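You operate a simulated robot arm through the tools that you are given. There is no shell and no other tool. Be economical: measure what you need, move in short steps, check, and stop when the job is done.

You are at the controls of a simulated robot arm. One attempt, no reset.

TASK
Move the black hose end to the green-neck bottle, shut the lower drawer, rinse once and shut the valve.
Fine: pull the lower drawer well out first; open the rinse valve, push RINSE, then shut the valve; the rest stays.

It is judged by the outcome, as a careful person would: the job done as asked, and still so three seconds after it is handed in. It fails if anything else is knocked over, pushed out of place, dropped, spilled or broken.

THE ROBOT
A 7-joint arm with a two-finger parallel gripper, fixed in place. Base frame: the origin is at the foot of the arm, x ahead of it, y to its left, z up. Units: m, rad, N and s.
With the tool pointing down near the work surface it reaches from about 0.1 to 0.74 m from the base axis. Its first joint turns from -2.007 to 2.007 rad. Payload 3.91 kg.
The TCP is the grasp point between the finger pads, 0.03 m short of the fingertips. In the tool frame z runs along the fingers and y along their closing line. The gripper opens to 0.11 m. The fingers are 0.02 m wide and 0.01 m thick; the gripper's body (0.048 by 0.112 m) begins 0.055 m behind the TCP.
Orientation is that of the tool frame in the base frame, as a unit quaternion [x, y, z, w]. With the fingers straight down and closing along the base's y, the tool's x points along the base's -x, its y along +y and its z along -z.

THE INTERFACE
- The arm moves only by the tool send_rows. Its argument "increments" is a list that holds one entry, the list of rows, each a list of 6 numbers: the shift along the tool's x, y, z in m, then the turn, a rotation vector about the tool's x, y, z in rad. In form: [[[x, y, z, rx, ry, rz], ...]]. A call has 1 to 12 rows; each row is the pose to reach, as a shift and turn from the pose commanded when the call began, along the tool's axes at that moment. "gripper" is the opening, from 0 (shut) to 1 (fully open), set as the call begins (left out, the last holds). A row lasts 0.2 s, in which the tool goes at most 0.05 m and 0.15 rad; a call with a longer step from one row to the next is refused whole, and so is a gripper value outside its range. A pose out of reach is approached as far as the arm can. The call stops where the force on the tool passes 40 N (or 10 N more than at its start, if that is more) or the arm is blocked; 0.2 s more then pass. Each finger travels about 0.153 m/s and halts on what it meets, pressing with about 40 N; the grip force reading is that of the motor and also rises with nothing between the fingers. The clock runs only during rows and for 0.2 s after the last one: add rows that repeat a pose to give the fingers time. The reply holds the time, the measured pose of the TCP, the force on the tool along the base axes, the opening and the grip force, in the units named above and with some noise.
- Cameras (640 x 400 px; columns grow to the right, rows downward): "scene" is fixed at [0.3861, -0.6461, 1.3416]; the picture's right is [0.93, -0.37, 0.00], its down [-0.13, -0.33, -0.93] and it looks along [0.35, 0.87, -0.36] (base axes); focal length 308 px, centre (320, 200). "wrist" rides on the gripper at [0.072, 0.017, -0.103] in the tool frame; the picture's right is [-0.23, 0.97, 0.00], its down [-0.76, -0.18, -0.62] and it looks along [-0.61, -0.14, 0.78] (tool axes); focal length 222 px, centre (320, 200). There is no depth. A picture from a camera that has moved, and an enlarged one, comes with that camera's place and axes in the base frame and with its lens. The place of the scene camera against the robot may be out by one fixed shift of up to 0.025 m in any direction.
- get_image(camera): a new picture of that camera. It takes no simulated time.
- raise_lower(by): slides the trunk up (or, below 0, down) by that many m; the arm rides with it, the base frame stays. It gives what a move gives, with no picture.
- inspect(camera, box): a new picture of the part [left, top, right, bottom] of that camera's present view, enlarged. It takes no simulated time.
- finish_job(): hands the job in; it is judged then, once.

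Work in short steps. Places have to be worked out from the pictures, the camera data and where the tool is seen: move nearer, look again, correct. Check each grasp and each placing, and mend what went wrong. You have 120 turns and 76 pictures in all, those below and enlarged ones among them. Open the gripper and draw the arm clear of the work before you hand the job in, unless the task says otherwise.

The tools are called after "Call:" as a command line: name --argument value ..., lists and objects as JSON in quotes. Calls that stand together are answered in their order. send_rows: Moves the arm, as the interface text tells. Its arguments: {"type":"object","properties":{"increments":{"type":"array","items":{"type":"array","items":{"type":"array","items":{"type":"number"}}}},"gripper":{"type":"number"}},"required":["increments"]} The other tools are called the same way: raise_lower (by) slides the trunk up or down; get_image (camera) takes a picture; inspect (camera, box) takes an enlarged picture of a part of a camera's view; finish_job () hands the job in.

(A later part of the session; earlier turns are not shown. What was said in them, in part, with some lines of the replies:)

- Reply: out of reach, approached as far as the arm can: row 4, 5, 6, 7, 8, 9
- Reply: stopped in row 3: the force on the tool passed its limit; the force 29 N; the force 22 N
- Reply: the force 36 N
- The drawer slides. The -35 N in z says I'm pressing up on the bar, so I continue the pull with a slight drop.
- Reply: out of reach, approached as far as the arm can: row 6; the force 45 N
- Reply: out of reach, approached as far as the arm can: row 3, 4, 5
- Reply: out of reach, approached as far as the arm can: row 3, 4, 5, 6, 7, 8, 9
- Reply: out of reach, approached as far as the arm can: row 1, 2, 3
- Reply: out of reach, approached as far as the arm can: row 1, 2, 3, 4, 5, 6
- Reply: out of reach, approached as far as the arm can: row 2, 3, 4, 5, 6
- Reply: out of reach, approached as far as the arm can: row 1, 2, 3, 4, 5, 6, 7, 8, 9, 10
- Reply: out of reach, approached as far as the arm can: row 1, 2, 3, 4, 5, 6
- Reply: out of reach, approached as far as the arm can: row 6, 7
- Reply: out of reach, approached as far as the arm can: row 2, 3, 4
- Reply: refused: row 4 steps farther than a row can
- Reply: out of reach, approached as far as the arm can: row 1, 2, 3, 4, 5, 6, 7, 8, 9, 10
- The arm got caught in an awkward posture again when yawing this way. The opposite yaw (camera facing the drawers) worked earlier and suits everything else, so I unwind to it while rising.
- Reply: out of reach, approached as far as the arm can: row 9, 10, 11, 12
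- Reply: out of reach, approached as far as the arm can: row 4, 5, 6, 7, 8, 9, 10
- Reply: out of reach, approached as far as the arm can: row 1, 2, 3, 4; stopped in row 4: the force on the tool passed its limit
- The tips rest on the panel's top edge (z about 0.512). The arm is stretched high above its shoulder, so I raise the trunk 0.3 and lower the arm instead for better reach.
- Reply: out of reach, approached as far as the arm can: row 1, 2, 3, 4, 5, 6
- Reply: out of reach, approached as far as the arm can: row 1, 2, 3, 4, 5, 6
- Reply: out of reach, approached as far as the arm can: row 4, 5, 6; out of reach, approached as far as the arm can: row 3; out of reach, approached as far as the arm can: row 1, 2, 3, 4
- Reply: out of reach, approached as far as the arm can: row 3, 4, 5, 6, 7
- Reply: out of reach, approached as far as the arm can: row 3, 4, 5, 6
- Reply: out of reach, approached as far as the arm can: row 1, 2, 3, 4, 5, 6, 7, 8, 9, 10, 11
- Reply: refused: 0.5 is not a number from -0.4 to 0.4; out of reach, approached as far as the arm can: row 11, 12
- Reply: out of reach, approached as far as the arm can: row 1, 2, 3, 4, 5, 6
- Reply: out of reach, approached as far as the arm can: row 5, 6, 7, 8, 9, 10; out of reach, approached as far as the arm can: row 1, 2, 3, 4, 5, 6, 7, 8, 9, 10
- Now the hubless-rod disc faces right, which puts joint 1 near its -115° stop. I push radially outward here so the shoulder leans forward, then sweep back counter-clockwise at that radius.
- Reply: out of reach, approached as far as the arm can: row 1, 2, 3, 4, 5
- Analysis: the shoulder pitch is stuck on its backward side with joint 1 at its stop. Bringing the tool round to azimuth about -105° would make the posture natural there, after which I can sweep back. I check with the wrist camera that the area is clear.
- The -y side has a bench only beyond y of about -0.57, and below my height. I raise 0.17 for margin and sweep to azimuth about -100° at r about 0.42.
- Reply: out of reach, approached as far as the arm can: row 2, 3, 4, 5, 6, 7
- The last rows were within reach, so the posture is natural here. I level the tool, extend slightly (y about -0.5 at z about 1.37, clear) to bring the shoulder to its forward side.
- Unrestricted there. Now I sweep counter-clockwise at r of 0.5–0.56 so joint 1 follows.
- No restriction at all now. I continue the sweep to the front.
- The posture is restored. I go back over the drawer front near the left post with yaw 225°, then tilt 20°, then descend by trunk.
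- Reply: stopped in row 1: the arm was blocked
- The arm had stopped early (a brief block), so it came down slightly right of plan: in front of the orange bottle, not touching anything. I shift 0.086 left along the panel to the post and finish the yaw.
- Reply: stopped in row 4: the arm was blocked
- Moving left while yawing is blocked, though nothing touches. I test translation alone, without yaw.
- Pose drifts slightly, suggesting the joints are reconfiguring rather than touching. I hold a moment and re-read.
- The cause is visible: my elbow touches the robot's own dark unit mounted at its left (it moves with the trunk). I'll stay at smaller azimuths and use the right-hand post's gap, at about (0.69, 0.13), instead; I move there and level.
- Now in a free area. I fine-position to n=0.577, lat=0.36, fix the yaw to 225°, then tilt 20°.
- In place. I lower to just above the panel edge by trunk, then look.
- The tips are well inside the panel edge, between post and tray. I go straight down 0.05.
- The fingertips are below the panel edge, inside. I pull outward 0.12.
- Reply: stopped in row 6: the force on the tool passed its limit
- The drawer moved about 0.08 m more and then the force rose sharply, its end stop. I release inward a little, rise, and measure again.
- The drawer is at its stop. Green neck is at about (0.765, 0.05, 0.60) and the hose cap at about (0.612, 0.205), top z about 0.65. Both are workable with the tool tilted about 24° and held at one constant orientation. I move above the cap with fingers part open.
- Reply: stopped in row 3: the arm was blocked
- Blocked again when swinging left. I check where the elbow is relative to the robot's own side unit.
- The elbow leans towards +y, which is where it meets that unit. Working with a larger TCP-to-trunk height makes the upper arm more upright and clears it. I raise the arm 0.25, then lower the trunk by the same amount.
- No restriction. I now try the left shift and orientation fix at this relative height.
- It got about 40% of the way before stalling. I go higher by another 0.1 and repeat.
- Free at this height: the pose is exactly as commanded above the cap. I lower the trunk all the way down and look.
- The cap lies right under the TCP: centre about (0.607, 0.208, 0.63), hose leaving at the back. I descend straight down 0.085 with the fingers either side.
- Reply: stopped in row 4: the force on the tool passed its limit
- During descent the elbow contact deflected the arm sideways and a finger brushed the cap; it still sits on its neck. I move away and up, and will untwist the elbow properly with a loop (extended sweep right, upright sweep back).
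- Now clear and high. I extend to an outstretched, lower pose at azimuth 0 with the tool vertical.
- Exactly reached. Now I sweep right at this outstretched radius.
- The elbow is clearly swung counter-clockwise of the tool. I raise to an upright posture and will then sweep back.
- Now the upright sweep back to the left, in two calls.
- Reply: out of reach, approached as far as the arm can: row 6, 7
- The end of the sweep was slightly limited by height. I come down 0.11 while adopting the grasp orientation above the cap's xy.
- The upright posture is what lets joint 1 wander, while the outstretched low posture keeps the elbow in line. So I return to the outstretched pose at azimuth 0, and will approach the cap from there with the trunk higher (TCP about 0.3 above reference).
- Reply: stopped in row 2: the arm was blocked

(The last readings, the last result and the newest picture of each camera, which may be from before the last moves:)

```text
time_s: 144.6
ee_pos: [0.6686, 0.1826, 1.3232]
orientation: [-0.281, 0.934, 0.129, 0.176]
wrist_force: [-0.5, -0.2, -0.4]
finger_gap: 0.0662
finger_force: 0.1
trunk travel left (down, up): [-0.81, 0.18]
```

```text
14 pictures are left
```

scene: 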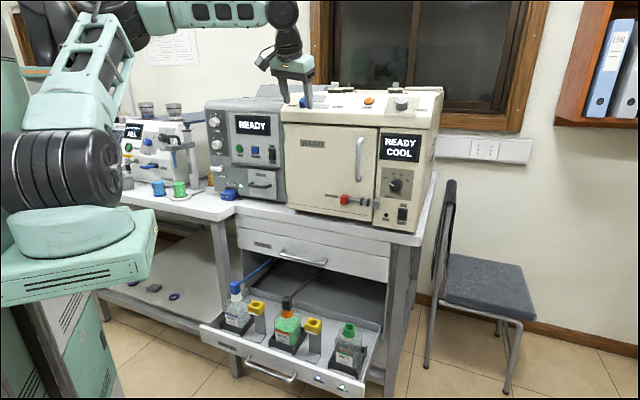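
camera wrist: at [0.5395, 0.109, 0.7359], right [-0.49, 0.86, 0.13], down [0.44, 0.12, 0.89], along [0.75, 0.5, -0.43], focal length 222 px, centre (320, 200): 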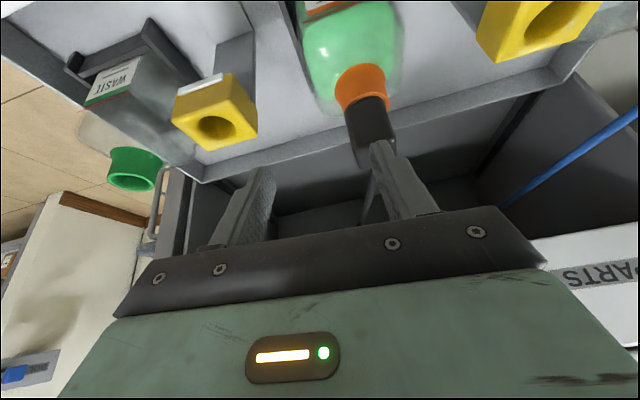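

I continue towards the outstretched pose at azimuth 0.

Call:
send_rows --increments '[[[0.021, -0.028, 0.0083, 0.044, 0.06, 0.096], [0.042, -0.0563, 0.0167, 0.088, 0.12, 0.192], [0.063, -0.0845, 0.025, 0.132, 0.18, 0.288], [0.084, -0.1127, 0.0333, 0.176, 0.24, 0.383], [0.105, -0.1408, 0.0417, 0.22, 0.3, 0.479], [0.126, -0.169, 0.05, 0.264, 0.36, 0.575], [0.126, -0.169, 0.05, 0.264, 0.36, 0.575]]]'

```text
time_s: 146.2
ee_pos: [0.6814, 0.0051, 1.2009]
orientation: [-0.001, 1.0, -0.001, -0.001]
wrist_force: [0.2, 0.4, 0.0]
finger_gap: 0.0661
finger_force: 0.1
trunk travel left (down, up): [-0.81, 0.18]
```

I check the arm posture here once before approaching.

Call:
get_image --camera "scene"

```text
13 pictures are left
```

scene: 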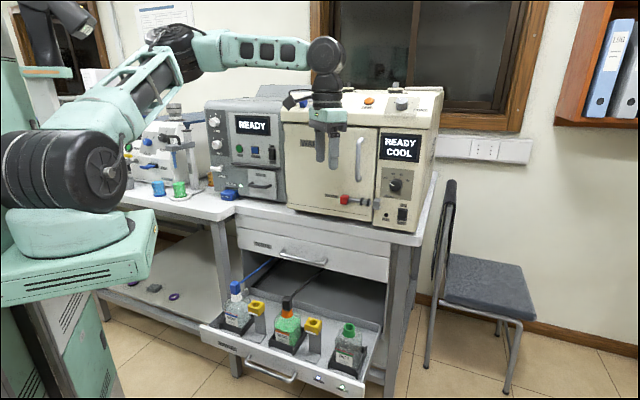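

The elbow is now well forward of the side unit. Keeping it that way needs a low TCP relative to the trunk, so I lower the arm 0.11 first, then swing to above the cap with a gentle tilt.

Call:
send_rows --increments '[[[0, 0, 0.04, 0, 0, 0], [0, 0, 0.08, 0, 0, 0], [0, 0, 0.11, 0, 0, 0], [0, 0, 0.11, 0, 0, 0]]]'

Call:
send_rows --increments '[[[0.012, 0.035, 0, 0, 0, -0.11], [0.024, 0.07, 0, 0, 0, -0.22], [0.036, 0.104, 0, 0, 0, -0.33], [0.048, 0.139, 0, 0, 0, -0.44], [0.061, 0.174, 0, 0, 0, -0.56], [0.073, 0.203, 0, 0, 0, -0.67], [0.073, 0.203, 0, 0, 0, -0.785], [0.073, 0.203, 0, 0, 0, -0.785]]]'

```text
time_s: 147.2
ee_pos: [0.6814, 0.0013, 1.0912]
orientation: [-0.001, 1.0, -0.002, 0.0]
wrist_force: [0.0, -0.1, -1.4]
finger_gap: 0.0658
finger_force: 0.0
trunk travel left (down, up): [-0.81, 0.18]
```

```text
time_s: 149.0
ee_pos: [0.6043, 0.2043, 1.0904]
orientation: [-0.384, 0.923, -0.001, -0.001]
wrist_force: [0.6, 0.3, 0.7]
finger_gap: 0.0663
finger_force: 0.0
trunk travel left (down, up): [-0.81, 0.18]
```

That reached the spot freely, exactly above the cap. I add a 0.2 rad tilt (needed for the far green neck) and lower the trunk.

Call:
send_rows --increments '[[[0, 0, 0, 0, -0.1, 0], [-0.002, 0, 0, 0, -0.2, 0], [-0.002, 0, 0, 0, -0.2, 0]]]'

Call:
raise_lower --by -0.37

Call:
get_image --camera "wrist"

```text
time_s: 149.8
ee_pos: [0.6095, 0.2035, 1.0878]
orientation: [-0.379, 0.921, 0.034, 0.09]
wrist_force: [0.5, -0.3, 0.0]
finger_gap: 0.0659
finger_force: 0.1
trunk travel left (down, up): [-0.81, 0.18]
```

```text
time_s: 153.4
ee_pos: [0.6089, 0.2023, 0.7186]
orientation: [-0.38, 0.92, 0.034, 0.09]
wrist_force: [0.5, -0.7, 0.5]
finger_gap: 0.0663
finger_force: 0.0
trunk travel left (down, up): [-0.44, 0.55]
```

```text
12 pictures are left
camera wrist: at [0.531, 0.1507, 0.8064], right [-0.53, 0.85, 0.04], down [0.57, 0.32, 0.76], along [0.63, 0.42, -0.65], focal length 222 px, centre (320, 200)
```

wrist: 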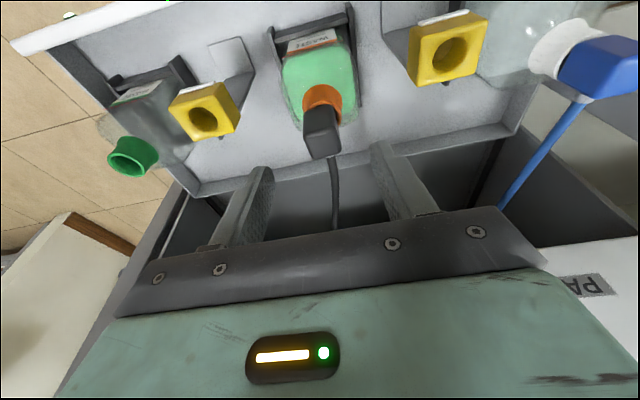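

The cap is centred laterally between the fingers. I descend 0.087 with a 1 cm inward correction.

Call:
send_rows --increments '[[[-0.005, 0, 0.022, 0, 0, 0], [-0.001, 0, 0.044, 0, 0, 0], [0.0035, 0, 0.066, 0, 0, 0], [0.0075, 0, 0.0873, 0, 0, 0], [0.0075, 0, 0.0873, 0, 0, 0]]]'

Call:
get_image --camera "wrist"

```text
time_s: 154.6
ee_pos: [0.6124, 0.2117, 0.6331]
orientation: [-0.383, 0.919, 0.037, 0.092]
wrist_force: [0.0, 0.2, 0.2]
finger_gap: 0.0661
finger_force: 0.1
trunk travel left (down, up): [-0.44, 0.55]
```

```text
11 pictures are left
camera wrist: at [0.535, 0.159, 0.7197], right [-0.53, 0.84, 0.04], down [0.57, 0.32, 0.76], along [0.63, 0.43, -0.65], focal length 222 px, centre (320, 200)
```

wrist: 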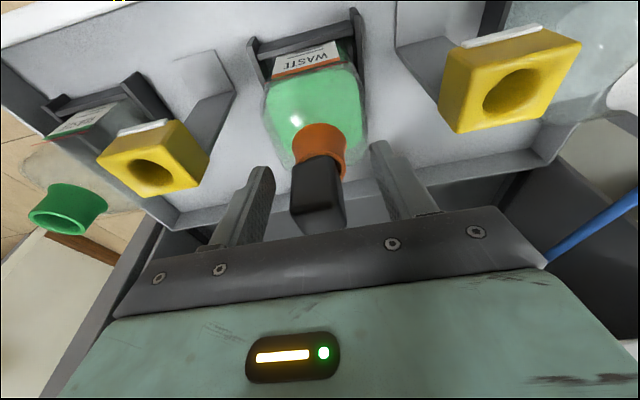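

The cap is squarely between the fingers. I close on it.

Call:
send_rows --increments '[[[0, 0, 0, 0, 0, 0], [0, 0, 0, 0, 0, 0], [0, 0, 0, 0, 0, 0], [0, 0, 0, 0, 0, 0]]]' --gripper 0

Call:
send_rows --increments '[[[0.004, 0, -0.02, 0, 0, 0], [0.0, 0, -0.04, 0, 0, 0], [-0.004, 0, -0.06, 0, 0, 0], [-0.012, 0, -0.08, 0, 0, 0], [-0.018, 0, -0.1, 0, 0, 0]]]'

Call:
inspect --camera "scene" --box '[200, 230, 400, 355]'

```text
time_s: 155.6
ee_pos: [0.6126, 0.2121, 0.6326]
orientation: [-0.383, 0.919, 0.036, 0.09]
wrist_force: [0.9, 0.4, 0.2]
finger_gap: 0.029
finger_force: 40.0
trunk travel left (down, up): [-0.44, 0.55]
```

```text
time_s: 156.8
ee_pos: [0.6171, 0.2034, 0.7329]
orientation: [-0.374, 0.922, 0.034, 0.09]
wrist_force: [-0.7, 0.8, 0.2]
finger_gap: 0.0292
finger_force: 40.4
trunk travel left (down, up): [-0.44, 0.55]
```

```text
3.20 times, centred on (300, 292) of scene
camera zoom: at [0.3861, -0.6461, 1.3416], right [0.93, -0.37, 0.0], down [-0.13, -0.33, -0.93], along [0.35, 0.87, -0.36], focal length 985 px, centre (384, -96)
```

zoom: 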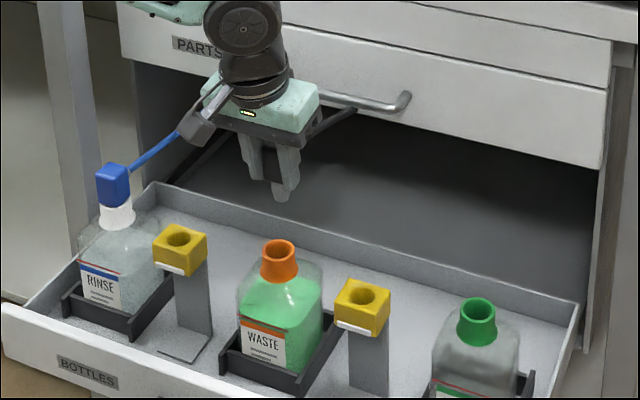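

The hose end is held (gap 29 mm) and out of the orange neck. In the scene view the green neck is offset from the orange by (0.163, -0.160), so I carry it there at this height.

Call:
send_rows --increments '[[[-0.0014, -0.0365, 0.0005, 0, 0, -0.003], [-0.0028, -0.073, 0.001, 0, 0, -0.006], [-0.0042, -0.1095, 0.0015, 0, 0, -0.009], [-0.0057, -0.146, 0.002, 0, 0, -0.012], [-0.007, -0.1825, 0.0025, 0, 0, -0.015], [-0.0085, -0.219, 0.003, 0, 0, -0.018], [-0.0085, -0.219, 0.003, 0, 0, -0.018]]]'

Call:
inspect --camera "scene" --box '[270, 230, 410, 330]'

Call:
get_image --camera "wrist"

```text
time_s: 158.4
ee_pos: [0.7754, 0.0622, 0.7331]
orientation: [-0.391, 0.915, 0.036, 0.09]
wrist_force: [-0.1, -0.5, 0.2]
finger_gap: 0.0292
finger_force: 40.4
trunk travel left (down, up): [-0.44, 0.55]
```

```text
4.00 times, centred on (340, 280) of scene
camera zoom: at [0.3861, -0.6461, 1.3416], right [0.93, -0.37, 0.0], down [-0.13, -0.33, -0.93], along [0.35, 0.87, -0.36], focal length 1231 px, centre (240, -120)
```

zoom: 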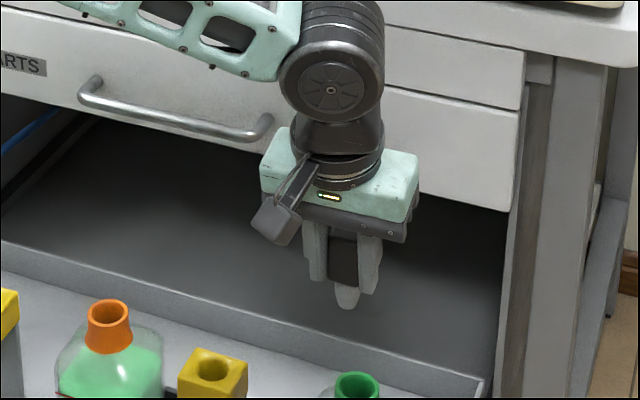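

```text
8 pictures are left
camera wrist: at [0.6979, 0.0084, 0.8206], right [-0.55, 0.84, 0.04], down [0.56, 0.33, 0.76], along [0.62, 0.44, -0.65], focal length 222 px, centre (320, 200)
```

wrist: 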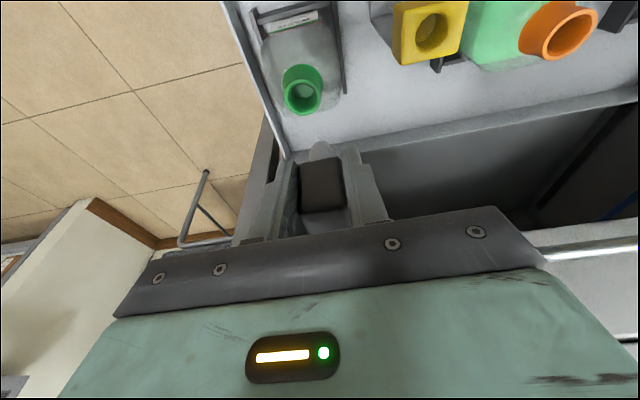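

The cap with its tapered nozzle is held upright. Best estimate for the green neck in grasp terms is TCP (0.773, 0.052). I shift 1 cm in y, descend 0.04 and read the pose before inserting.

Call:
send_rows --increments '[[[0.0082, -0.006, 0, 0, 0, 0], [0.012, -0.006, 0.02, 0, 0, 0], [0.016, -0.006, 0.039, 0, 0, 0], [0.016, -0.006, 0.039, 0, 0, 0]]]'

```text
time_s: 159.4
ee_pos: [0.7739, 0.053, 0.6918]
orientation: [-0.389, 0.916, 0.035, 0.091]
wrist_force: [0.3, -0.2, 0.2]
finger_gap: 0.0293
finger_force: 40.3
trunk travel left (down, up): [-0.44, 0.55]
```

Now at (0.774, 0.053). I verify the alignment in an enlarged view before inserting.

Call:
inspect --camera "scene" --box '[310, 280, 390, 340]'

```text
6.67 times, centred on (350, 310) of scene
camera zoom: at [0.3861, -0.6461, 1.3416], right [0.93, -0.37, 0.0], down [-0.13, -0.33, -0.93], along [0.35, 0.87, -0.36], focal length 2052 px, centre (120, -533)
```

zoom: 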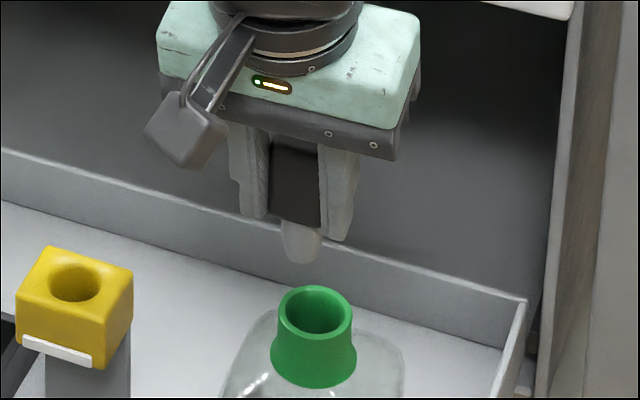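

The nozzle needs about 8 mm more to the image right (+x). I apply that and then lower to the same height as in the orange neck.

Call:
send_rows --increments '[[[-0.006, -0.005, 0.001, 0, 0, 0], [-0.006, -0.005, 0.001, 0, 0, 0], [-0.003, -0.005, 0.0155, 0, 0, 0], [0.0, -0.005, 0.03, 0, 0, 0], [0.003, -0.005, 0.0445, 0, 0, 0], [0.0055, -0.005, 0.0578, 0, 0, 0], [0.0055, -0.005, 0.0578, 0, 0, 0]]]'

Call:
inspect --camera "scene" --box '[310, 280, 390, 340]'

```text
time_s: 160.7
ee_pos: [0.7838, 0.0552, 0.6513]
orientation: [-0.391, 0.915, 0.036, 0.097]
wrist_force: [-6.1, 0.7, 18.8]
finger_gap: 0.029
finger_force: 40.0
trunk travel left (down, up): [-0.44, 0.55]
stopped in row 6: the force on the tool passed its limit (the readings are from after the stop); the commanded pose is now the measured one
```

```text
6.67 times, centred on (350, 310) of scene
camera zoom: at [0.3861, -0.6461, 1.3416], right [0.93, -0.37, 0.0], down [-0.13, -0.33, -0.93], along [0.35, 0.87, -0.36], focal length 2052 px, centre (120, -533)
```

zoom: 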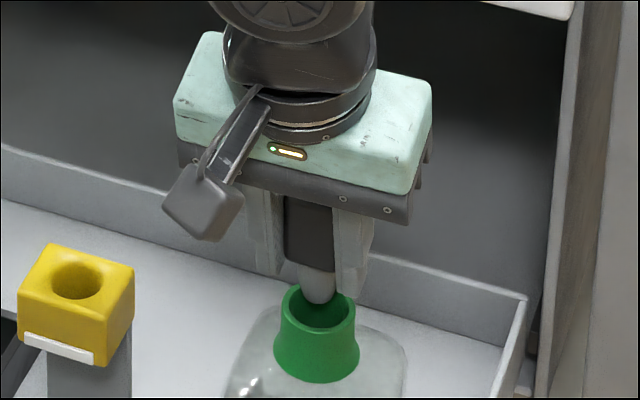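

The nozzle tip sits on the back rim of the neck, about 8 mm too far from the camera. I lift slightly, shift towards the camera and lower again.

Call:
send_rows --increments '[[[-0.0016, 0, -0.008, 0, 0, 0], [0.0058, -0.003, -0.008, 0, 0, 0], [0.0058, -0.003, -0.008, 0, 0, 0], [0.0075, -0.003, 0.0, 0, 0, 0], [0.009, -0.003, 0.008, 0, 0, 0], [0.0108, -0.003, 0.0175, 0, 0, 0], [0.0108, -0.003, 0.0175, 0, 0, 0]]]'

```text
time_s: 162.3
ee_pos: [0.7802, 0.0482, 0.6315]
orientation: [-0.391, 0.915, 0.036, 0.096]
wrist_force: [-1.9, -0.3, 12.9]
finger_gap: 0.029
finger_force: 40.0
trunk travel left (down, up): [-0.44, 0.55]
```

It is seated at z=0.6315, the same height as in the old neck. I open and rise straight up.

Call:
send_rows --increments '[[[0, 0, 0, 0, 0, 0], [0, 0, 0, 0, 0, 0], [0, 0, 0, 0, 0, 0], [-0.0056, 0, -0.029, 0, 0, 0], [-0.0111, 0, -0.059, 0, 0, 0], [-0.0195, 0, -0.098, 0, 0, 0], [-0.028, 0, -0.137, 0, 0, 0]]]' --gripper 0.6

Call:
inspect --camera "scene" --box '[200, 235, 400, 385]'

```text
time_s: 163.9
ee_pos: [0.7791, 0.0474, 0.7701]
orientation: [-0.39, 0.915, 0.035, 0.095]
wrist_force: [-0.2, 0.1, 0.0]
finger_gap: 0.0659
finger_force: 0.0
trunk travel left (down, up): [-0.44, 0.55]
```

```text
2.67 times, centred on (300, 310) of scene
camera zoom: at [0.3861, -0.6461, 1.3416], right [0.93, -0.37, 0.0], down [-0.13, -0.33, -0.93], along [0.35, 0.87, -0.36], focal length 821 px, centre (373, -93)
```

zoom: 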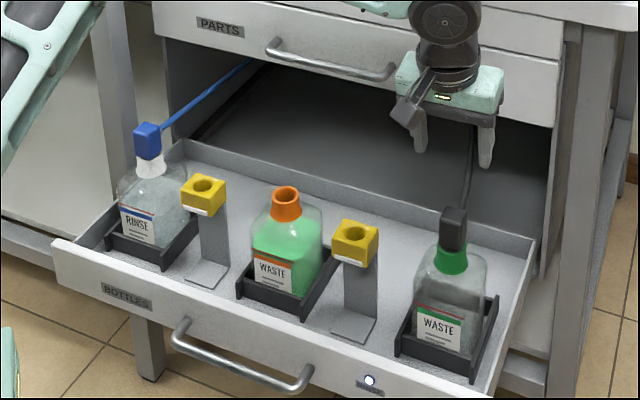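

The black hose end is firmly on the green neck. The early view shows the lower drawer was flush with PARTS at the start (panel face n about 0.76), so shutting means pushing it about 0.27 m. I close the fingers and move out in front of the handle, staying high.

Call:
send_rows --increments '[[[0.0238, 0.0286, -0.0051, 0, 0, 0], [0.0476, 0.0573, -0.0103, 0, 0, 0], [0.0714, 0.0859, -0.0154, 0, 0, 0], [0.0953, 0.1146, -0.0206, 0, 0, 0], [0.119, 0.1432, -0.0257, 0, 0, 0], [0.1429, 0.1719, -0.0309, 0, 0, 0], [0.1667, 0.2005, -0.036, 0, 0, 0], [0.1667, 0.2005, -0.036, 0, 0, 0]]]' --gripper 0

```text
time_s: 165.7
ee_pos: [0.515, 0.0663, 0.773]
orientation: [-0.384, 0.916, 0.055, 0.1]
wrist_force: [-0.1, -0.2, -0.2]
finger_gap: 0.0
finger_force: 37.4
trunk travel left (down, up): [-0.44, 0.55]
```

At n=0.411, lat=0.317. I lower the trunk so the fingers stand just in front of the handle bar.

Call:
raise_lower --by -0.305

Call:
send_rows --increments '[[[-0.0294, 0, 0.006, 0, 0, 0], [-0.0588, 0, 0.012, 0, 0, 0], [-0.0882, 0, 0.018, 0, 0, 0], [-0.1176, 0, 0.024, 0, 0, 0], [-0.147, 0, 0.03, 0, 0, 0]]]'

```text
time_s: 168.8
ee_pos: [0.5156, 0.0656, 0.4682]
orientation: [-0.385, 0.916, 0.051, 0.1]
wrist_force: [0.8, 0.0, -0.6]
finger_gap: 0.0
finger_force: 37.6
trunk travel left (down, up): [-0.135, 0.855]
```

```text
time_s: 170.0
ee_pos: [0.6237, 0.1684, 0.4656]
orientation: [-0.381, 0.918, 0.042, 0.099]
wrist_force: [0.7, 0.9, 0.2]
finger_gap: 0.0
finger_force: 37.6
trunk travel left (down, up): [-0.135, 0.855]
```

Moving smoothly with low force, as when pulling. I continue the push.

Call:
send_rows --increments '[[[-0.0245, 0, 0.005, 0, 0, 0], [-0.049, 0, 0.01, 0, 0, 0], [-0.0735, 0, 0.015, 0, 0, 0], [-0.098, 0, 0.02, 0, 0, 0], [-0.098, 0, 0.02, 0, 0, 0]]]'

Call:
inspect --camera "scene" --box '[200, 220, 410, 375]'

```text
time_s: 171.2
ee_pos: [0.6847, 0.2458, 0.4635]
orientation: [-0.391, 0.915, 0.036, 0.096]
wrist_force: [1.2, 0.9, 0.7]
finger_gap: 0.0
finger_force: 37.9
trunk travel left (down, up): [-0.135, 0.855]
```

```text
2.58 times, centred on (305, 298) of scene
camera zoom: at [0.3861, -0.6461, 1.3416], right [0.93, -0.37, 0.0], down [-0.13, -0.33, -0.93], along [0.35, 0.87, -0.36], focal length 794 px, centre (359, -52)
```

zoom: 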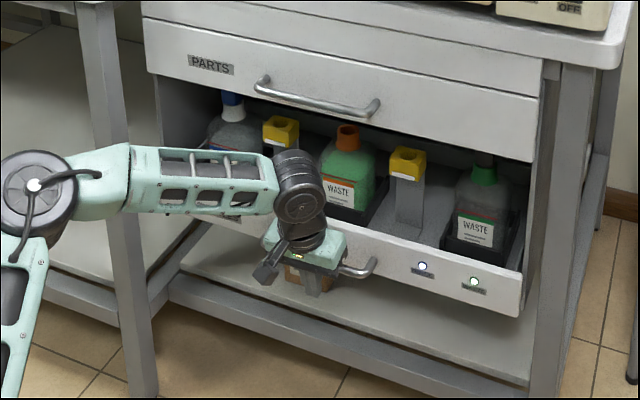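

Nearly shut, everything upright. I push the last few centimetres until the force rises.

Call:
send_rows --increments '[[[-0.015, 0, 0.003, 0, 0, 0], [-0.03, 0, 0.006, 0, 0, 0], [-0.044, 0, 0.009, 0, 0, 0], [-0.058, 0, 0.012, 0, 0, 0], [-0.072, 0, 0.015, 0, 0, 0], [-0.086, 0, 0.018, 0, 0, 0]]]'

```text
time_s: 171.9
ee_pos: [0.7078, 0.266, 0.4636]
orientation: [-0.39, 0.916, 0.034, 0.088]
wrist_force: [-10.0, -6.0, 7.5]
finger_gap: 0.0001
finger_force: 37.5
trunk travel left (down, up): [-0.135, 0.855]
stopped in row 3: the force on the tool passed its limit (the readings are from after the stop); the commanded pose is now the measured one
```

The force limit tripped at n=0.69, matching the bar's original position, so the drawer should be home. I back off and raise the trunk to the instrument's height.

Call:
send_rows --increments '[[[0.02, 0, -0.004, 0, 0, 0], [0.045, 0, -0.009, 0, 0, 0], [0.07, 0, -0.014, 0, 0, 0], [0.07, 0, -0.014, 0, 0, 0]]]'

Call:
raise_lower --by 0.4

Call:
raise_lower --by 0.2

```text
time_s: 172.9
ee_pos: [0.6609, 0.218, 0.4642]
orientation: [-0.391, 0.916, 0.034, 0.088]
wrist_force: [-0.1, 0.3, 0.5]
finger_gap: 0.0
finger_force: 37.3
trunk travel left (down, up): [-0.135, 0.855]
```

```text
time_s: 176.7
ee_pos: [0.6599, 0.2175, 0.8644]
orientation: [-0.391, 0.916, 0.033, 0.088]
wrist_force: [-0.1, -0.4, 1.1]
finger_gap: 0.0
finger_force: 37.6
trunk travel left (down, up): [-0.535, 0.455]
```

```text
time_s: 178.9
ee_pos: [0.6589, 0.2172, 1.0649]
orientation: [-0.39, 0.916, 0.033, 0.088]
wrist_force: [-0.3, -0.5, 0.6]
finger_gap: 0.0
finger_force: 37.6
trunk travel left (down, up): [-0.735, 0.255]
```

I tilt the tool to about 45° towards the instrument while advancing slightly.

Call:
send_rows --increments '[[[-0.01, 0, 0.002, 0, -0.12, 0], [-0.02, 0, 0.004, 0, -0.24, 0], [-0.03, 0, 0.006, 0, -0.36, 0], [-0.03, 0, 0.006, 0, -0.48, 0], [-0.03, 0, 0.006, 0, -0.6, 0], [-0.03, 0, 0.006, 0, -0.6, 0]]]'

```text
time_s: 180.3
ee_pos: [0.6812, 0.2384, 1.065]
orientation: [-0.363, 0.849, 0.148, 0.355]
wrist_force: [0.1, 0.4, -0.6]
finger_gap: 0.0002
finger_force: 38.1
trunk travel left (down, up): [-0.735, 0.255]
```

Clean. I move left along the bench front 0.16 m.

Call:
send_rows --increments '[[[0, 0.04, 0, 0, 0, 0], [0, 0.08, 0, 0, 0, 0], [0, 0.12, 0, 0, 0, 0], [0, 0.16, 0, 0, 0, 0], [0, 0.16, 0, 0, 0, 0]]]'

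```text
time_s: 181.5
ee_pos: [0.5642, 0.3487, 1.0625]
orientation: [-0.362, 0.849, 0.148, 0.355]
wrist_force: [-0.4, -0.4, -0.6]
finger_gap: 0.0001
finger_force: 37.7
trunk travel left (down, up): [-0.735, 0.255]
```

No obstruction. I continue left 0.14 m and take a look at the panel.

Call:
send_rows --increments '[[[0, 0.035, 0, 0, 0, 0], [0, 0.07, 0, 0, 0, 0], [0, 0.105, 0, 0, 0, 0], [0, 0.14, 0, 0, 0, 0], [0, 0.14, 0, 0, 0, 0]]]'

Call:
get_image --camera "wrist"

```text
time_s: 182.4
ee_pos: [0.586, 0.3679, 1.0755]
orientation: [-0.274, 0.878, 0.118, 0.373]
wrist_force: [-0.1, 0.3, 0.1]
finger_gap: 0.0
finger_force: 37.1
trunk travel left (down, up): [-0.735, 0.255]
stopped in row 4: the arm was blocked; the commanded pose is now the measured one
```

```text
3 pictures are left
camera wrist: at [0.4723, 0.3114, 1.0951], right [-0.43, 0.89, 0.17], down [0.17, -0.1, 0.98], along [0.89, 0.45, -0.1], focal length 222 px, centre (320, 200)
```

wrist: 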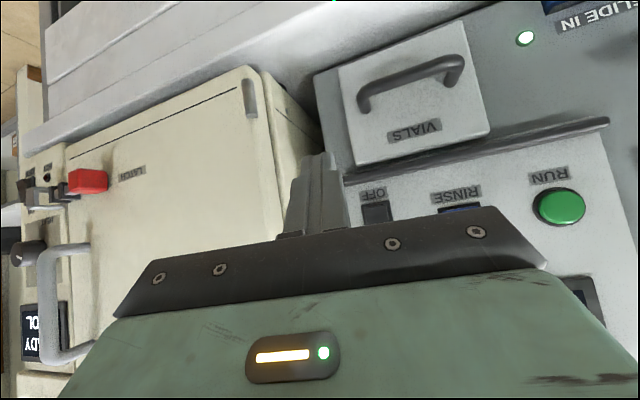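

The panel is confirmed: blue = RINSE, green = RUN. The elbow blocked again because the 45° tilt makes the arm upright; a steeper tool with a higher trunk keeps it leaning clear. I back right, reduce the tilt to 0.4 rad and lower the arm.

Call:
send_rows --increments '[[[0.0, -0.03, 0, 0, 0, 0], [0.022, -0.05, 0.013, -0.033, 0.134, -0.05], [0.044, -0.068, 0.027, -0.067, 0.269, -0.1], [0.0653, -0.0836, 0.0399, -0.1, 0.403, -0.151], [0.0653, -0.0836, 0.0399, -0.1, 0.403, -0.151]]]'

Call:
raise_lower --by 0.2

```text
time_s: 183.6
ee_pos: [0.6155, 0.2924, 0.995]
orientation: [-0.381, 0.904, 0.073, 0.18]
wrist_force: [-0.2, -0.2, -0.4]
finger_gap: 0.0
finger_force: 38.2
trunk travel left (down, up): [-0.735, 0.255]
```

```text
time_s: 185.8
ee_pos: [0.6171, 0.2937, 1.195]
orientation: [-0.38, 0.904, 0.073, 0.181]
wrist_force: [-0.2, 0.3, 0.3]
finger_gap: 0.0
finger_force: 37.1
trunk travel left (down, up): [-0.935, 0.055]
```

Now with the arm lower relative to the trunk, I move down and left to in front of the RINSE button (n about 0.66).

Call:
send_rows --increments '[[[0.014, 0.005, 0.035, 0, 0, 0], [0.028, 0.03, 0.069, 0, 0, 0], [0.024, 0.068, 0.07, 0, 0, 0], [0.02, 0.106, 0.072, 0, 0, 0], [0.016, 0.144, 0.073, 0, 0, 0], [0.0124, 0.1784, 0.0748, 0, 0, 0], [0.0124, 0.1784, 0.0748, 0, 0, 0]]]'

```text
time_s: 187.4
ee_pos: [0.5004, 0.4305, 1.1218]
orientation: [-0.38, 0.904, 0.073, 0.181]
wrist_force: [-1.5, 0.8, -0.3]
finger_gap: 0.0
finger_force: 37.6
trunk travel left (down, up): [-0.935, 0.055]
```

Perfect. Triangulation puts the RINSE button at (0.585, 0.493, 1.103) and the valve lever near (0.447, 0.607, 1.016). I shift 0.1 m further left and take a close look at the valve.

Call:
send_rows --increments '[[[0, 0.035, 0, 0, 0, 0], [0, 0.07, 0, 0, 0, 0], [0, 0.099, 0, 0, 0, 0], [0, 0.099, 0, 0, 0, 0]]]'

Call:
inspect --camera "wrist" --box '[320, 50, 500, 210]'

```text
time_s: 188.4
ee_pos: [0.4313, 0.4985, 1.1185]
orientation: [-0.379, 0.905, 0.071, 0.181]
wrist_force: [-0.9, 0.2, -0.7]
finger_gap: 0.0003
finger_force: 37.5
trunk travel left (down, up): [-0.935, 0.055]
```

```text
2.50 times, centred on (410, 130) of wrist
camera zoom: at [0.3431, 0.4348, 1.1858], right [-0.55, 0.83, 0.08], down [0.45, 0.21, 0.87], along [0.71, 0.51, -0.49], focal length 555 px, centre (95, 375)
```

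zoom: 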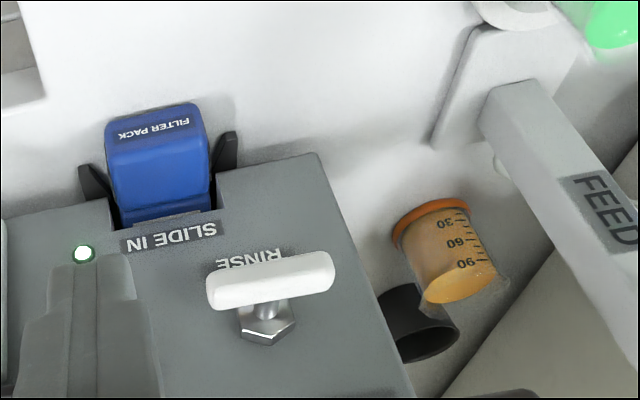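

The RINSE valve is a centred T-bar, horizontal, near (0.446, 0.600), z about 1.035–1.045, bar n about 0.738. I'll push its left end down with the closed fingertips (counter-clockwise); a stop would show as force. First I position just above that end.

Call:
send_rows --increments '[[[0, 0.04, 0, 0, 0, 0], [0, 0.08, 0, 0, 0, 0], [-0.017, 0.08, 0.017, 0, 0, 0], [-0.034, 0.08, 0.034, 0, 0, 0], [-0.051, 0.08, 0.0515, 0, 0, 0], [-0.051, 0.08, 0.0515, 0, 0, 0]]]'

```text
time_s: 189.8
ee_pos: [0.4196, 0.603, 1.0915]
orientation: [-0.38, 0.904, 0.073, 0.182]
wrist_force: [-0.1, 0.6, 0.6]
finger_gap: 0.0
finger_force: 37.4
trunk travel left (down, up): [-0.935, 0.055]
```

In position above the left end. I press down 0.05 in small steps.

Call:
send_rows --increments '[[[0.0032, 0, 0.0077, 0, 0, 0], [0.0064, 0, 0.0154, 0, 0, 0], [0.0096, 0, 0.0231, 0, 0, 0], [0.0128, 0, 0.0308, 0, 0, 0], [0.016, 0, 0.0385, 0, 0, 0], [0.0192, 0, 0.0462, 0, 0, 0]]]'

```text
time_s: 191.2
ee_pos: [0.4208, 0.6026, 1.0399]
orientation: [-0.38, 0.904, 0.073, 0.181]
wrist_force: [0.8, 0.0, 0.6]
finger_gap: 0.0002
finger_force: 37.8
trunk travel left (down, up): [-0.935, 0.055]
```

No resistance at all, so it either turned about 65° or I passed beside it. I complete the turn by going 12 mm lower and nudging 10 mm right, then check with an enlarged view.

Call:
send_rows --increments '[[[0.0046, 0, 0.011, 0, 0, 0], [0.0046, -0.006, 0.011, 0, 0, 0], [0.0046, -0.011, 0.011, 0, 0, 0]]]'

Call:
inspect --camera "scene" --box '[190, 90, 290, 210]'

```text
time_s: 192.0
ee_pos: [0.4281, 0.5946, 1.0292]
orientation: [-0.381, 0.904, 0.074, 0.181]
wrist_force: [0.4, -0.6, -0.1]
finger_gap: 0.0001
finger_force: 37.4
trunk travel left (down, up): [-0.935, 0.055]
```

```text
3.33 times, centred on (240, 150) of scene
camera zoom: at [0.3861, -0.6461, 1.3416], right [0.93, -0.37, 0.0], down [-0.13, -0.33, -0.93], along [0.35, 0.87, -0.36], focal length 1026 px, centre (587, 367)
```

zoom: 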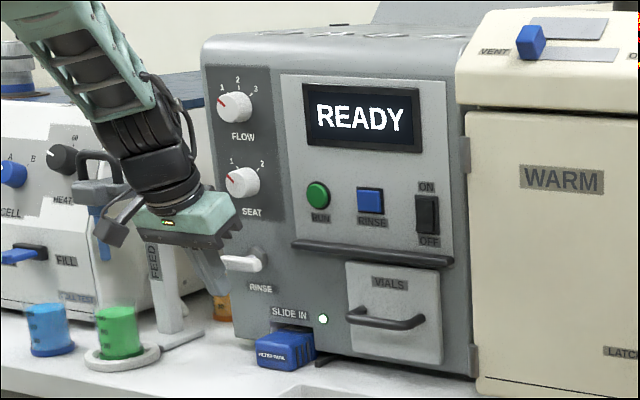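

The valve is still horizontal: comparing the fingertip's true and predicted pixels shows the scene view is offset by about 2 cm. Corrected, the bar is at (0.469, 0.637, 1.02), n=0.782, and the button at (0.613, 0.538, 1.105). I rise, move above the left end of the bar, and press.

Call:
send_rows --increments '[[[-0.0083, 0.0, -0.02, 0, 0, 0], [-0.0165, 0.011, -0.0397, 0, 0, 0], [-0.031, 0.0215, -0.0337, 0, 0, 0], [-0.0457, 0.0215, -0.0277, 0, 0, 0], [-0.0604, 0.0215, -0.0216, 0, 0, 0], [-0.0604, 0.0215, -0.0216, 0, 0, 0]]]'

Call:
send_rows --increments '[[[0.0032, 0, 0.0077, 0, 0, 0], [0.0064, 0, 0.0154, 0, 0, 0], [0.0096, 0, 0.0231, 0, 0, 0], [0.0128, 0, 0.0308, 0, 0, 0], [0.016, 0, 0.0385, 0, 0, 0], [0.0192, 0, 0.0462, 0, 0, 0]]]'

```text
time_s: 193.4
ee_pos: [0.4425, 0.633, 1.073]
orientation: [-0.381, 0.904, 0.072, 0.182]
wrist_force: [1.0, -0.8, 0.0]
finger_gap: 0.0
finger_force: 37.6
out of reach, approached as far as the arm can: row 5, 6
trunk travel left (down, up): [-0.935, 0.055]
```

```text
time_s: 194.1
ee_pos: [0.4389, 0.6377, 1.0659]
orientation: [-0.382, 0.901, 0.081, 0.188]
wrist_force: [-4.3, 2.5, 7.5]
finger_gap: 0.0
finger_force: 37.0
out of reach, approached as far as the arm can: row 3
trunk travel left (down, up): [-0.935, 0.055]
stopped in row 3: the force on the tool passed its limit (the readings are from after the stop); the commanded pose is now the measured one
```

Firm resistance on the left end at tip z about 1.038: that's the bar against its closed stop. So it opens the other way; I lift, move 44 mm right, and press the right end down.

Call:
send_rows --increments '[[[-0.0046, 0, -0.011, 0, 0, 0], [-0.006, -0.022, -0.0105, 0, 0, 0], [-0.0083, -0.044, -0.0095, 0, 0, 0], [-0.0083, -0.044, -0.0095, 0, 0, 0]]]'

Call:
send_rows --increments '[[[0.0032, 0, 0.0077, 0, 0, 0], [0.0064, 0, 0.0154, 0, 0, 0], [0.0096, 0, 0.0231, 0, 0, 0], [0.0128, 0, 0.0308, 0, 0, 0], [0.016, 0, 0.0385, 0, 0, 0], [0.0192, 0, 0.0462, 0, 0, 0], [0.0224, 0, 0.054, 0, 0, 0]]]'

```text
time_s: 195.1
ee_pos: [0.4752, 0.6073, 1.0764]
orientation: [-0.381, 0.902, 0.079, 0.187]
wrist_force: [1.2, -0.2, 0.6]
finger_gap: 0.0001
finger_force: 37.2
trunk travel left (down, up): [-0.935, 0.055]
```

```text
time_s: 195.7
ee_pos: [0.4778, 0.6101, 1.0716]
orientation: [-0.38, 0.901, 0.085, 0.193]
wrist_force: [-7.6, -20.1, 17.3]
finger_gap: 0.0001
finger_force: 37.2
trunk travel left (down, up): [-0.935, 0.055]
stopped in row 3: the force on the tool passed its limit (the readings are from after the stop); the commanded pose is now the measured one
```

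The contact pushed outward too: most likely the gripper body met the SEAT knob above, not the bar. I back straight out and tilt the tool to 0.8 rad so the body stays clear of the knob.

Call:
send_rows --increments '[[[0.023, 0, -0.0095, 0, 0, 0], [0.046, 0, -0.019, 0, -0.1, 0], [0.046, 0, -0.019, 0, -0.22, 0], [0.046, 0, -0.019, 0, -0.34, 0], [0.046, 0, -0.019, 0, -0.4, 0], [0.046, 0, -0.019, 0, -0.4, 0]]]'

```text
time_s: 197.1
ee_pos: [0.4695, 0.5664, 1.0789]
orientation: [-0.332, 0.853, 0.155, 0.371]
wrist_force: [0.2, 0.2, -0.1]
finger_gap: 0.0
finger_force: 37.8
trunk travel left (down, up): [-0.935, 0.055]
```

Now I approach the right end of the bar and press down in one sequence.

Call:
send_rows --increments '[[[-0.0047, 0.0145, 0.015, 0, 0, 0], [-0.0094, 0.029, 0.03, 0, 0, 0], [-0.0094, 0.029, 0.03, 0, 0, 0], [-0.003, 0.029, 0.036, 0, 0, 0], [0.004, 0.029, 0.042, 0, 0, 0], [0.011, 0.029, 0.0485, 0, 0, 0], [0.018, 0.029, 0.055, 0, 0, 0], [0.0245, 0.029, 0.061, 0, 0, 0], [0.031, 0.028, 0.067, 0, 0, 0]]]'

```text
time_s: 197.7
ee_pos: [0.4649, 0.5823, 1.0626]
orientation: [-0.339, 0.855, 0.128, 0.371]
wrist_force: [-30.2, -60.4, 49.7]
finger_gap: 0.0
finger_force: 36.8
trunk travel left (down, up): [-0.935, 0.055]
stopped in row 3: the force on the tool passed its limit (the readings are from after the stop); the commanded pose is now the measured one
```

The three contacts agree: the bar is at n about 0.772, z about 1.033, so I was striking it too fast and tripping the force limit. I lift off, re-align above the right end and press slowly, 3 mm per step.

Call:
send_rows --increments '[[[-0.0039, -0.001, -0.0175, 0, 0, 0], [-0.0171, 0.0141, -0.0008, 0, 0, 0], [-0.0171, 0.0141, -0.0008, 0, 0, 0], [-0.0149, 0.0142, 0.0013, 0, 0, 0], [-0.0128, 0.0143, 0.0034, 0, 0, 0], [-0.0106, 0.0144, 0.0054, 0, 0, 0], [-0.0085, 0.0145, 0.0075, 0, 0, 0], [-0.0063, 0.0146, 0.0096, 0, 0, 0], [-0.0041, 0.0147, 0.0117, 0, 0, 0], [-0.002, 0.0148, 0.0138, 0, 0, 0], [0.0002, 0.0149, 0.0158, 0, 0, 0], [0.0023, 0.015, 0.0179, 0, 0, 0]]]'

```text
time_s: 200.3
ee_pos: [0.4695, 0.6123, 1.0587]
orientation: [-0.338, 0.85, 0.138, 0.38]
wrist_force: [28.0, 13.5, 69.9]
finger_gap: 0.0
finger_force: 37.6
trunk travel left (down, up): [-0.935, 0.055]
```

Slow pressing with 70 N on the right end doesn't move it, so that is the shut-stop direction. I lift, move to the left end and press slowly there.

Call:
send_rows --increments '[[[-0.0259, -0.0008, -0.0236, 0, 0, 0], [-0.0218, 0.0452, -0.0178, 0, 0, 0], [-0.0218, 0.0452, -0.0178, 0, 0, 0], [-0.0196, 0.0452, -0.0158, 0, 0, 0], [-0.0174, 0.0452, -0.0138, 0, 0, 0], [-0.0152, 0.0452, -0.0118, 0, 0, 0], [-0.013, 0.0452, -0.0098, 0, 0, 0], [-0.0108, 0.0452, -0.0078, 0, 0, 0], [-0.0086, 0.0452, -0.0058, 0, 0, 0], [-0.0064, 0.0452, -0.0038, 0, 0, 0], [-0.0042, 0.0452, -0.0018, 0, 0, 0], [-0.002, 0.0452, 0.0002, 0, 0, 0]]]'

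```text
time_s: 202.9
ee_pos: [0.4342, 0.6415, 1.0422]
orientation: [-0.341, 0.855, 0.128, 0.369]
wrist_force: [0.9, 1.0, 0.9]
finger_gap: 0.0
finger_force: 37.9
trunk travel left (down, up): [-0.935, 0.055]
```

No resistance this time, so the left end is going down. I continue down 27 mm and then nudge right to complete the quarter turn.

Call:
send_rows --increments '[[[0.0044, 0, 0.004, 0, 0, 0], [0.0088, 0, 0.008, 0, 0, 0], [0.0132, 0, 0.012, 0, 0, 0], [0.0176, 0, 0.016, 0, 0, 0], [0.02, 0, 0.018, 0, 0, 0], [0.02, -0.005, 0.018, 0, 0, 0], [0.02, -0.01, 0.018, 0, 0, 0], [0.02, -0.015, 0.018, 0, 0, 0], [0.02, -0.02, 0.018, 0, 0, 0], [0.02, -0.024, 0.018, 0, 0, 0]]]'

```text
time_s: 205.0
ee_pos: [0.4397, 0.6316, 1.0166]
orientation: [-0.344, 0.853, 0.136, 0.369]
wrist_force: [-6.9, 5.5, -1.3]
finger_gap: 0.0
finger_force: 37.1
trunk travel left (down, up): [-0.935, 0.055]
stopped in row 10: the force on the tool passed its limit (the readings are from after the stop); the commanded pose is now the measured one
```

The sideways nudge met a firm stop exactly where an upright bar would be, so the valve is open. I back out and move in front of the RINSE button.

Call:
send_rows --increments '[[[0.015, -0.001, -0.0254, 0, 0, 0], [0.0301, -0.0018, -0.0508, 0, 0, 0], [0.0161, -0.04, -0.0628, 0, 0, 0], [0.0021, -0.078, -0.0747, 0, 0, 0], [-0.0119, -0.116, -0.0867, 0, 0, 0], [-0.0259, -0.154, -0.0986, 0, 0, 0], [-0.04, -0.1925, -0.1106, 0, 0, 0], [-0.04, -0.1925, -0.1106, 0, 0, 0]]]'

```text
time_s: 205.4
ee_pos: [0.433, 0.6173, 1.0211]
orientation: [-0.343, 0.85, 0.149, 0.371]
wrist_force: [-48.4, 33.3, 24.5]
finger_gap: 0.0
finger_force: 37.3
trunk travel left (down, up): [-0.935, 0.055]
stopped in row 2: the force on the tool passed its limit (the readings are from after the stop); the commanded pose is now the measured one
```

The finger was still wedged sideways against the bar. I relieve it to the left first, then go out and across.

Call:
send_rows --increments '[[[0, 0.012, 0, 0, 0, 0], [0, 0.014, 0, 0, 0, 0], [0.012, 0.014, -0.02, 0, 0, 0], [0.024, 0.014, -0.0397, 0, 0, 0], [0.0098, -0.0262, -0.0512, 0, 0, 0], [-0.0044, -0.0663, -0.0627, 0, 0, 0], [-0.0187, -0.1065, -0.0741, 0, 0, 0], [-0.0329, -0.1466, -0.0856, 0, 0, 0], [-0.0471, -0.1867, -0.0971, 0, 0, 0], [-0.0471, -0.1867, -0.0971, 0, 0, 0]]]'

```text
time_s: 206.2
ee_pos: [0.4361, 0.6215, 1.0326]
orientation: [-0.332, 0.849, 0.161, 0.379]
wrist_force: [-44.3, 12.3, 22.7]
finger_gap: 0.0002
finger_force: 37.6
trunk travel left (down, up): [-0.935, 0.055]
stopped in row 3: the force on the tool passed its limit (the readings are from after the stop); the commanded pose is now the measured one
```

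Leftward relief is blocked on the arm's side, so I retract straight back along the finger axis instead.

Call:
send_rows --increments '[[[0, 0, -0.012, 0, 0, 0], [0, 0, -0.025, 0, 0, 0], [0, 0, -0.04, 0, 0, 0], [0, 0, -0.06, 0, 0, 0]]]'

```text
time_s: 206.5
ee_pos: [0.4368, 0.6213, 1.031]
orientation: [-0.332, 0.848, 0.166, 0.379]
wrist_force: [-46.4, 8.8, 19.7]
finger_gap: 0.0
finger_force: 37.4
trunk travel left (down, up): [-0.935, 0.055]
stopped in row 1: the force on the tool passed its limit (the readings are from after the stop); the commanded pose is now the measured one
```

Stuck by the residual sideways load. Up is a relieving direction, so I let the trunk lift the whole arm 4 cm.

Call:
raise_lower --by 0.045

Call:
send_rows --increments '[[[0, 0, -0.015, 0, 0, 0], [0, 0, -0.03, 0, 0, 0], [0, 0, -0.045, 0, 0, 0], [0, 0, -0.06, 0, 0, 0]]]'

```text
time_s: 206.9
ee_pos: [0.4371, 0.6224, 1.0314]
orientation: [-0.33, 0.852, 0.165, 0.372]
wrist_force: [-23.4, 49.5, -13.5]
finger_gap: 0.0
finger_force: 37.9
trunk travel left (down, up): [-0.945, 0.045]
stopped: the force on the tool passed its limit (the readings are from after the stop); the commanded pose is now the measured one
```

```text
time_s: 207.2
ee_pos: [0.4369, 0.6216, 1.0316]
orientation: [-0.331, 0.85, 0.171, 0.372]
wrist_force: [-33.6, 40.5, 2.4]
finger_gap: 0.0
finger_force: 37.1
trunk travel left (down, up): [-0.945, 0.045]
stopped in row 1: the force on the tool passed its limit (the readings are from after the stop); the commanded pose is now the measured one
```

I spend the last picture to see what the fingers are caught on.

Call:
inspect --camera "scene" --box '[180, 110, 270, 200]'

```text
4.44 times, centred on (225, 155) of scene
camera zoom: at [0.3861, -0.6461, 1.3416], right [0.93, -0.37, 0.0], down [-0.13, -0.33, -0.93], along [0.35, 0.87, -0.36], focal length 1368 px, centre (742, 400)
```

zoom: 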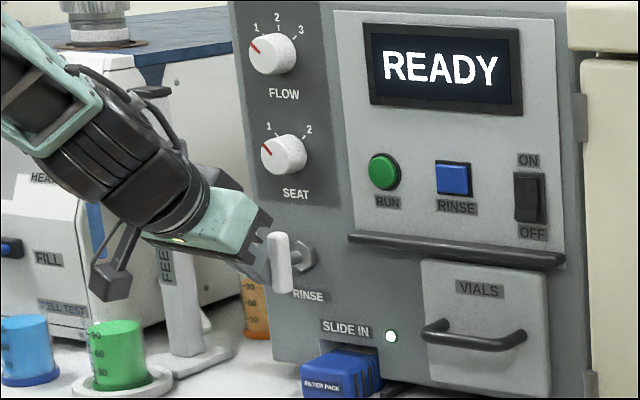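

The valve bar stands upright: it is open, and the knobs are unchanged. The fingers just rest against the bar's left side. I slide straight outward horizontally with a slight roll to free them.

Call:
send_rows --increments '[[[0.003, 0.002, -0.003, 0, 0, 0.04], [0.008, 0.003, -0.008, 0, 0, 0.08], [0.015, 0.004, -0.015, 0, 0, 0.1], [0.025, 0.004, -0.025, 0, 0, 0.1], [0.037, 0.004, -0.037, 0, 0, 0.1], [0.05, 0.004, -0.05, 0, 0, 0.1]]]'

```text
time_s: 207.5
ee_pos: [0.4369, 0.6208, 1.0333]
orientation: [-0.322, 0.853, 0.179, 0.371]
wrist_force: [-9.2, 30.3, -9.9]
finger_gap: 0.0
finger_force: 37.9
trunk travel left (down, up): [-0.945, 0.045]
stopped in row 1: the force on the tool passed its limit (the readings are from after the stop); the commanded pose is now the measured one
```

Force is dropping. I now move purely left in small steps, then out.

Call:
send_rows --increments '[[[0, 0.006, 0, 0, 0, 0], [0, 0.012, 0, 0, 0, 0], [0, 0.02, 0, 0, 0, 0], [0, 0.02, 0, 0, 0, 0], [0.007, 0.02, -0.007, 0, 0, 0], [0.014, 0.02, -0.014, 0, 0, 0], [0.025, 0.02, -0.025, 0, 0, 0], [0.036, 0.02, -0.036, 0, 0, 0], [0.05, 0.02, -0.05, 0, 0, 0]]]'

```text
time_s: 207.9
ee_pos: [0.4368, 0.6213, 1.0335]
orientation: [-0.318, 0.855, 0.179, 0.369]
wrist_force: [-3.7, 33.5, -12.3]
finger_gap: 0.0
finger_force: 37.4
trunk travel left (down, up): [-0.945, 0.045]
stopped in row 1: the force on the tool passed its limit (the readings are from after the stop); the commanded pose is now the measured one
```

I reverse the jam: lower 15 mm first (the load is now from above), then slide out.

Call:
send_rows --increments '[[[0.004, 0, 0.0035, 0, 0, 0], [0.008, 0, 0.007, 0, 0, 0], [0.011, 0, 0.0105, 0, 0, 0], [0.011, 0.004, 0.0105, 0, 0, 0], [0.018, 0.006, 0.0035, 0, 0, 0], [0.028, 0.006, -0.0065, 0, 0, 0], [0.04, 0.006, -0.0185, 0, 0, 0], [0.055, 0.006, -0.0335, 0, 0, 0], [0.07, 0.006, -0.0485, 0, 0, 0]]]'

```text
time_s: 208.8
ee_pos: [0.4358, 0.625, 1.0389]
orientation: [-0.305, 0.859, 0.185, 0.368]
wrist_force: [-26.5, -39.4, 9.2]
finger_gap: 0.0002
finger_force: 37.7
trunk travel left (down, up): [-0.945, 0.045]
stopped in row 4: the force on the tool passed its limit (the readings are from after the stop); the commanded pose is now the measured one
```

Now the load is straight outward, so moving out should free it.

Call:
send_rows --increments '[[[0.008, 0, -0.008, 0, 0, 0], [0.02, 0, -0.02, 0, 0, 0], [0.034, 0, -0.034, 0, 0, 0], [0.05, 0, -0.05, 0, 0, 0], [0.065, 0, -0.065, 0, 0, 0]]]'

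```text
time_s: 209.2
ee_pos: [0.439, 0.6237, 1.0396]
orientation: [-0.302, 0.856, 0.197, 0.37]
wrist_force: [-37.8, -15.6, 8.9]
finger_gap: 0.0002
finger_force: 37.5
trunk travel left (down, up): [-0.945, 0.045]
stopped in row 2: the force on the tool passed its limit (the readings are from after the stop); the commanded pose is now the measured one
```

Retreating needs the elbow to come upright, which its neighbour blocks. Reducing the tilt moves the wrist outward and frees it, so I untilt in place.

Call:
send_rows --increments '[[[0, 0, 0, 0, 0.08, 0], [0, 0, -0.004, 0, 0.18, 0], [0.004, 0, -0.01, 0, 0.28, 0], [0.008, 0, -0.02, 0, 0.38, 0], [0.016, 0, -0.03, 0, 0.4, 0], [0.03, 0, -0.04, 0, 0.4, 0]]]'

```text
time_s: 210.6
ee_pos: [0.4071, 0.5884, 1.0404]
orientation: [-0.334, 0.914, 0.13, 0.193]
wrist_force: [0.2, 0.0, -0.3]
finger_gap: 0.0
finger_force: 37.6
trunk travel left (down, up): [-0.945, 0.045]
```

Free, with zero force, and the valve left open. Now I move in front of RINSE and press it slowly in one sequence, stopping on force.

Call:
send_rows --increments '[[[-0.0106, -0.0346, -0.0181, 0, 0, 0], [-0.0212, -0.0691, -0.0362, 0, 0, 0], [-0.0317, -0.1037, -0.0544, 0, 0, 0], [-0.0423, -0.1382, -0.0725, 0, 0, 0], [-0.0529, -0.1728, -0.0906, 0, 0, 0], [-0.0797, -0.1711, -0.0772, 0, 0, 0], [-0.1065, -0.1693, -0.0638, 0, 0, 0], [-0.1226, -0.1683, -0.0557, 0, 0, 0], [-0.128, -0.1679, -0.053, 0, 0, 0], [-0.1334, -0.1676, -0.0504, 0, 0, 0], [-0.1387, -0.1672, -0.0477, 0, 0, 0], [-0.1423, -0.167, -0.0459, 0, 0, 0]]]'

```text
time_s: 212.7
ee_pos: [0.5885, 0.5122, 1.1183]
orientation: [-0.336, 0.916, 0.125, 0.184]
wrist_force: [-7.2, -7.7, -3.9]
finger_gap: 0.0
finger_force: 37.6
trunk travel left (down, up): [-0.945, 0.045]
stopped in row 10: the force on the tool passed its limit (the readings are from after the stop); the commanded pose is now the measured one
```

The button gave firm contact at n=0.778, right where RINSE sits, and took over 40 N, so it is pushed. I retract and go to the left side of the upright bar's top, inserting at n=0.758.

Call:
send_rows --increments '[[[0.0362, -0.0023, -0.0172, 0, 0, 0], [0.0724, -0.0046, -0.0343, 0, 0, 0], [0.0798, 0.035, -0.0233, 0, 0, 0], [0.0873, 0.0746, -0.0123, 0, 0, 0], [0.0947, 0.1142, -0.0012, 0, 0, 0], [0.1022, 0.1538, 0.0098, 0, 0, 0], [0.1096, 0.1934, 0.0208, 0, 0, 0], [0.1096, 0.1934, 0.0208, 0, 0, 0], [0.0834, 0.195, 0.0332, 0, 0, 0], [0.0572, 0.1967, 0.0456, 0, 0, 0], [0.0572, 0.1967, 0.0456, 0, 0, 0]]]'

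```text
time_s: 215.1
ee_pos: [0.4299, 0.642, 1.0761]
orientation: [-0.335, 0.915, 0.125, 0.185]
wrist_force: [0.7, 0.0, -0.2]
finger_gap: 0.0001
finger_force: 37.5
trunk travel left (down, up): [-0.945, 0.045]
5 turns are left
```

Positioned left of the bar's top. I push it right slowly, then down, turning it back clockwise to horizontal.

Call:
send_rows --increments '[[[0.0013, -0.0003, 0.0027, 0, 0, 0], [0.0007, -0.0067, 0.0022, 0, 0, 0], [0.0, -0.0132, 0.0018, 0, 0, 0], [-0.0006, -0.0196, 0.0013, 0, 0, 0], [-0.0013, -0.0261, 0.0008, 0, 0, 0], [-0.0019, -0.0325, 0.0004, 0, 0, 0], [-0.0025, -0.039, -0.0001, 0, 0, 0], [-0.0032, -0.0454, -0.0005, 0, 0, 0], [-0.0038, -0.0519, -0.001, 0, 0, 0], [-0.0017, -0.0524, 0.0035, 0, 0, 0], [0.0004, -0.053, 0.008, 0, 0, 0], [0.0021, -0.0534, 0.0117, 0, 0, 0]]]'

```text
time_s: 217.6
ee_pos: [0.4686, 0.6095, 1.0689]
orientation: [-0.335, 0.914, 0.129, 0.189]
wrist_force: [-4.2, -10.1, 15.4]
finger_gap: 0.0
finger_force: 37.7
trunk travel left (down, up): [-0.945, 0.045]
stopped in row 12: the force on the tool passed its limit (the readings are from after the stop); the commanded pose is now the measured one
4 turns are left
```

The press ended on the same firm stop at the same height as the original shut position, so the valve is shut. I retreat up and out, then right, clear of the work.

Call:
send_rows --increments '[[[-0.0042, 0.001, -0.009, 0, 0, 0], [-0.0084, 0.0021, -0.018, 0, 0, 0], [0.013, 0.001, -0.028, 0, 0, 0], [0.034, -0.001, -0.038, 0, 0, 0], [0.055, -0.002, -0.048, 0, 0, 0], [0.052, -0.04, -0.052, 0, 0, 0], [0.049, -0.08, -0.056, 0, 0, 0], [0.046, -0.12, -0.06, 0, 0, 0]]]'

```text
time_s: 219.4
ee_pos: [0.4983, 0.4727, 1.0852]
orientation: [-0.335, 0.915, 0.127, 0.188]
wrist_force: [-0.9, 0.0, 0.1]
finger_gap: 0.0
finger_force: 37.3
trunk travel left (down, up): [-0.945, 0.045]
3 turns are left
```

Clear. I open the gripper while drawing further back and right.

Call:
send_rows --increments '[[[0.03, -0.01, -0.014, 0, 0, 0], [0.05, -0.04, -0.024, 0, 0, 0], [0.055, -0.08, -0.026, 0, 0, 0], [0.055, -0.12, -0.026, 0, 0, 0], [0.055, -0.12, -0.026, 0, 0, 0]]]' --gripper 1

```text
time_s: 220.6
ee_pos: [0.5335, 0.3409, 1.0734]
orientation: [-0.335, 0.914, 0.127, 0.188]
wrist_force: [0.1, 0.3, -0.3]
finger_gap: 0.1097
finger_force: 0.1
trunk travel left (down, up): [-0.945, 0.045]
2 turns are left
```

The gripper is open and the arm is clear of the work, so I hand the job in.

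Call:
finish_job

```text
The job is handed in.
```

I did all the steps and handed the job in, but some final states rest on force readings alone because I had run out of pictures.

- **Hose:** the black hose end is on the green-neck bottle. I saw it seated in a picture.
- **Lower drawer:** pushed home until it met its stop, where the handle first was. The last picture showed it nearly shut.
- **RINSE:** I saw the valve open, then pushed the button once. I felt firm contact but did not see the instrument respond.
- **Valve:** turned back until it met the same stop as when I first found it shut. I did not see it shut.

While working on the valve, the fingers jammed against its handle for a while, with up to about 60 N on the tool. In the last picture, taken during the jam, the knobs beside it looked unchanged.
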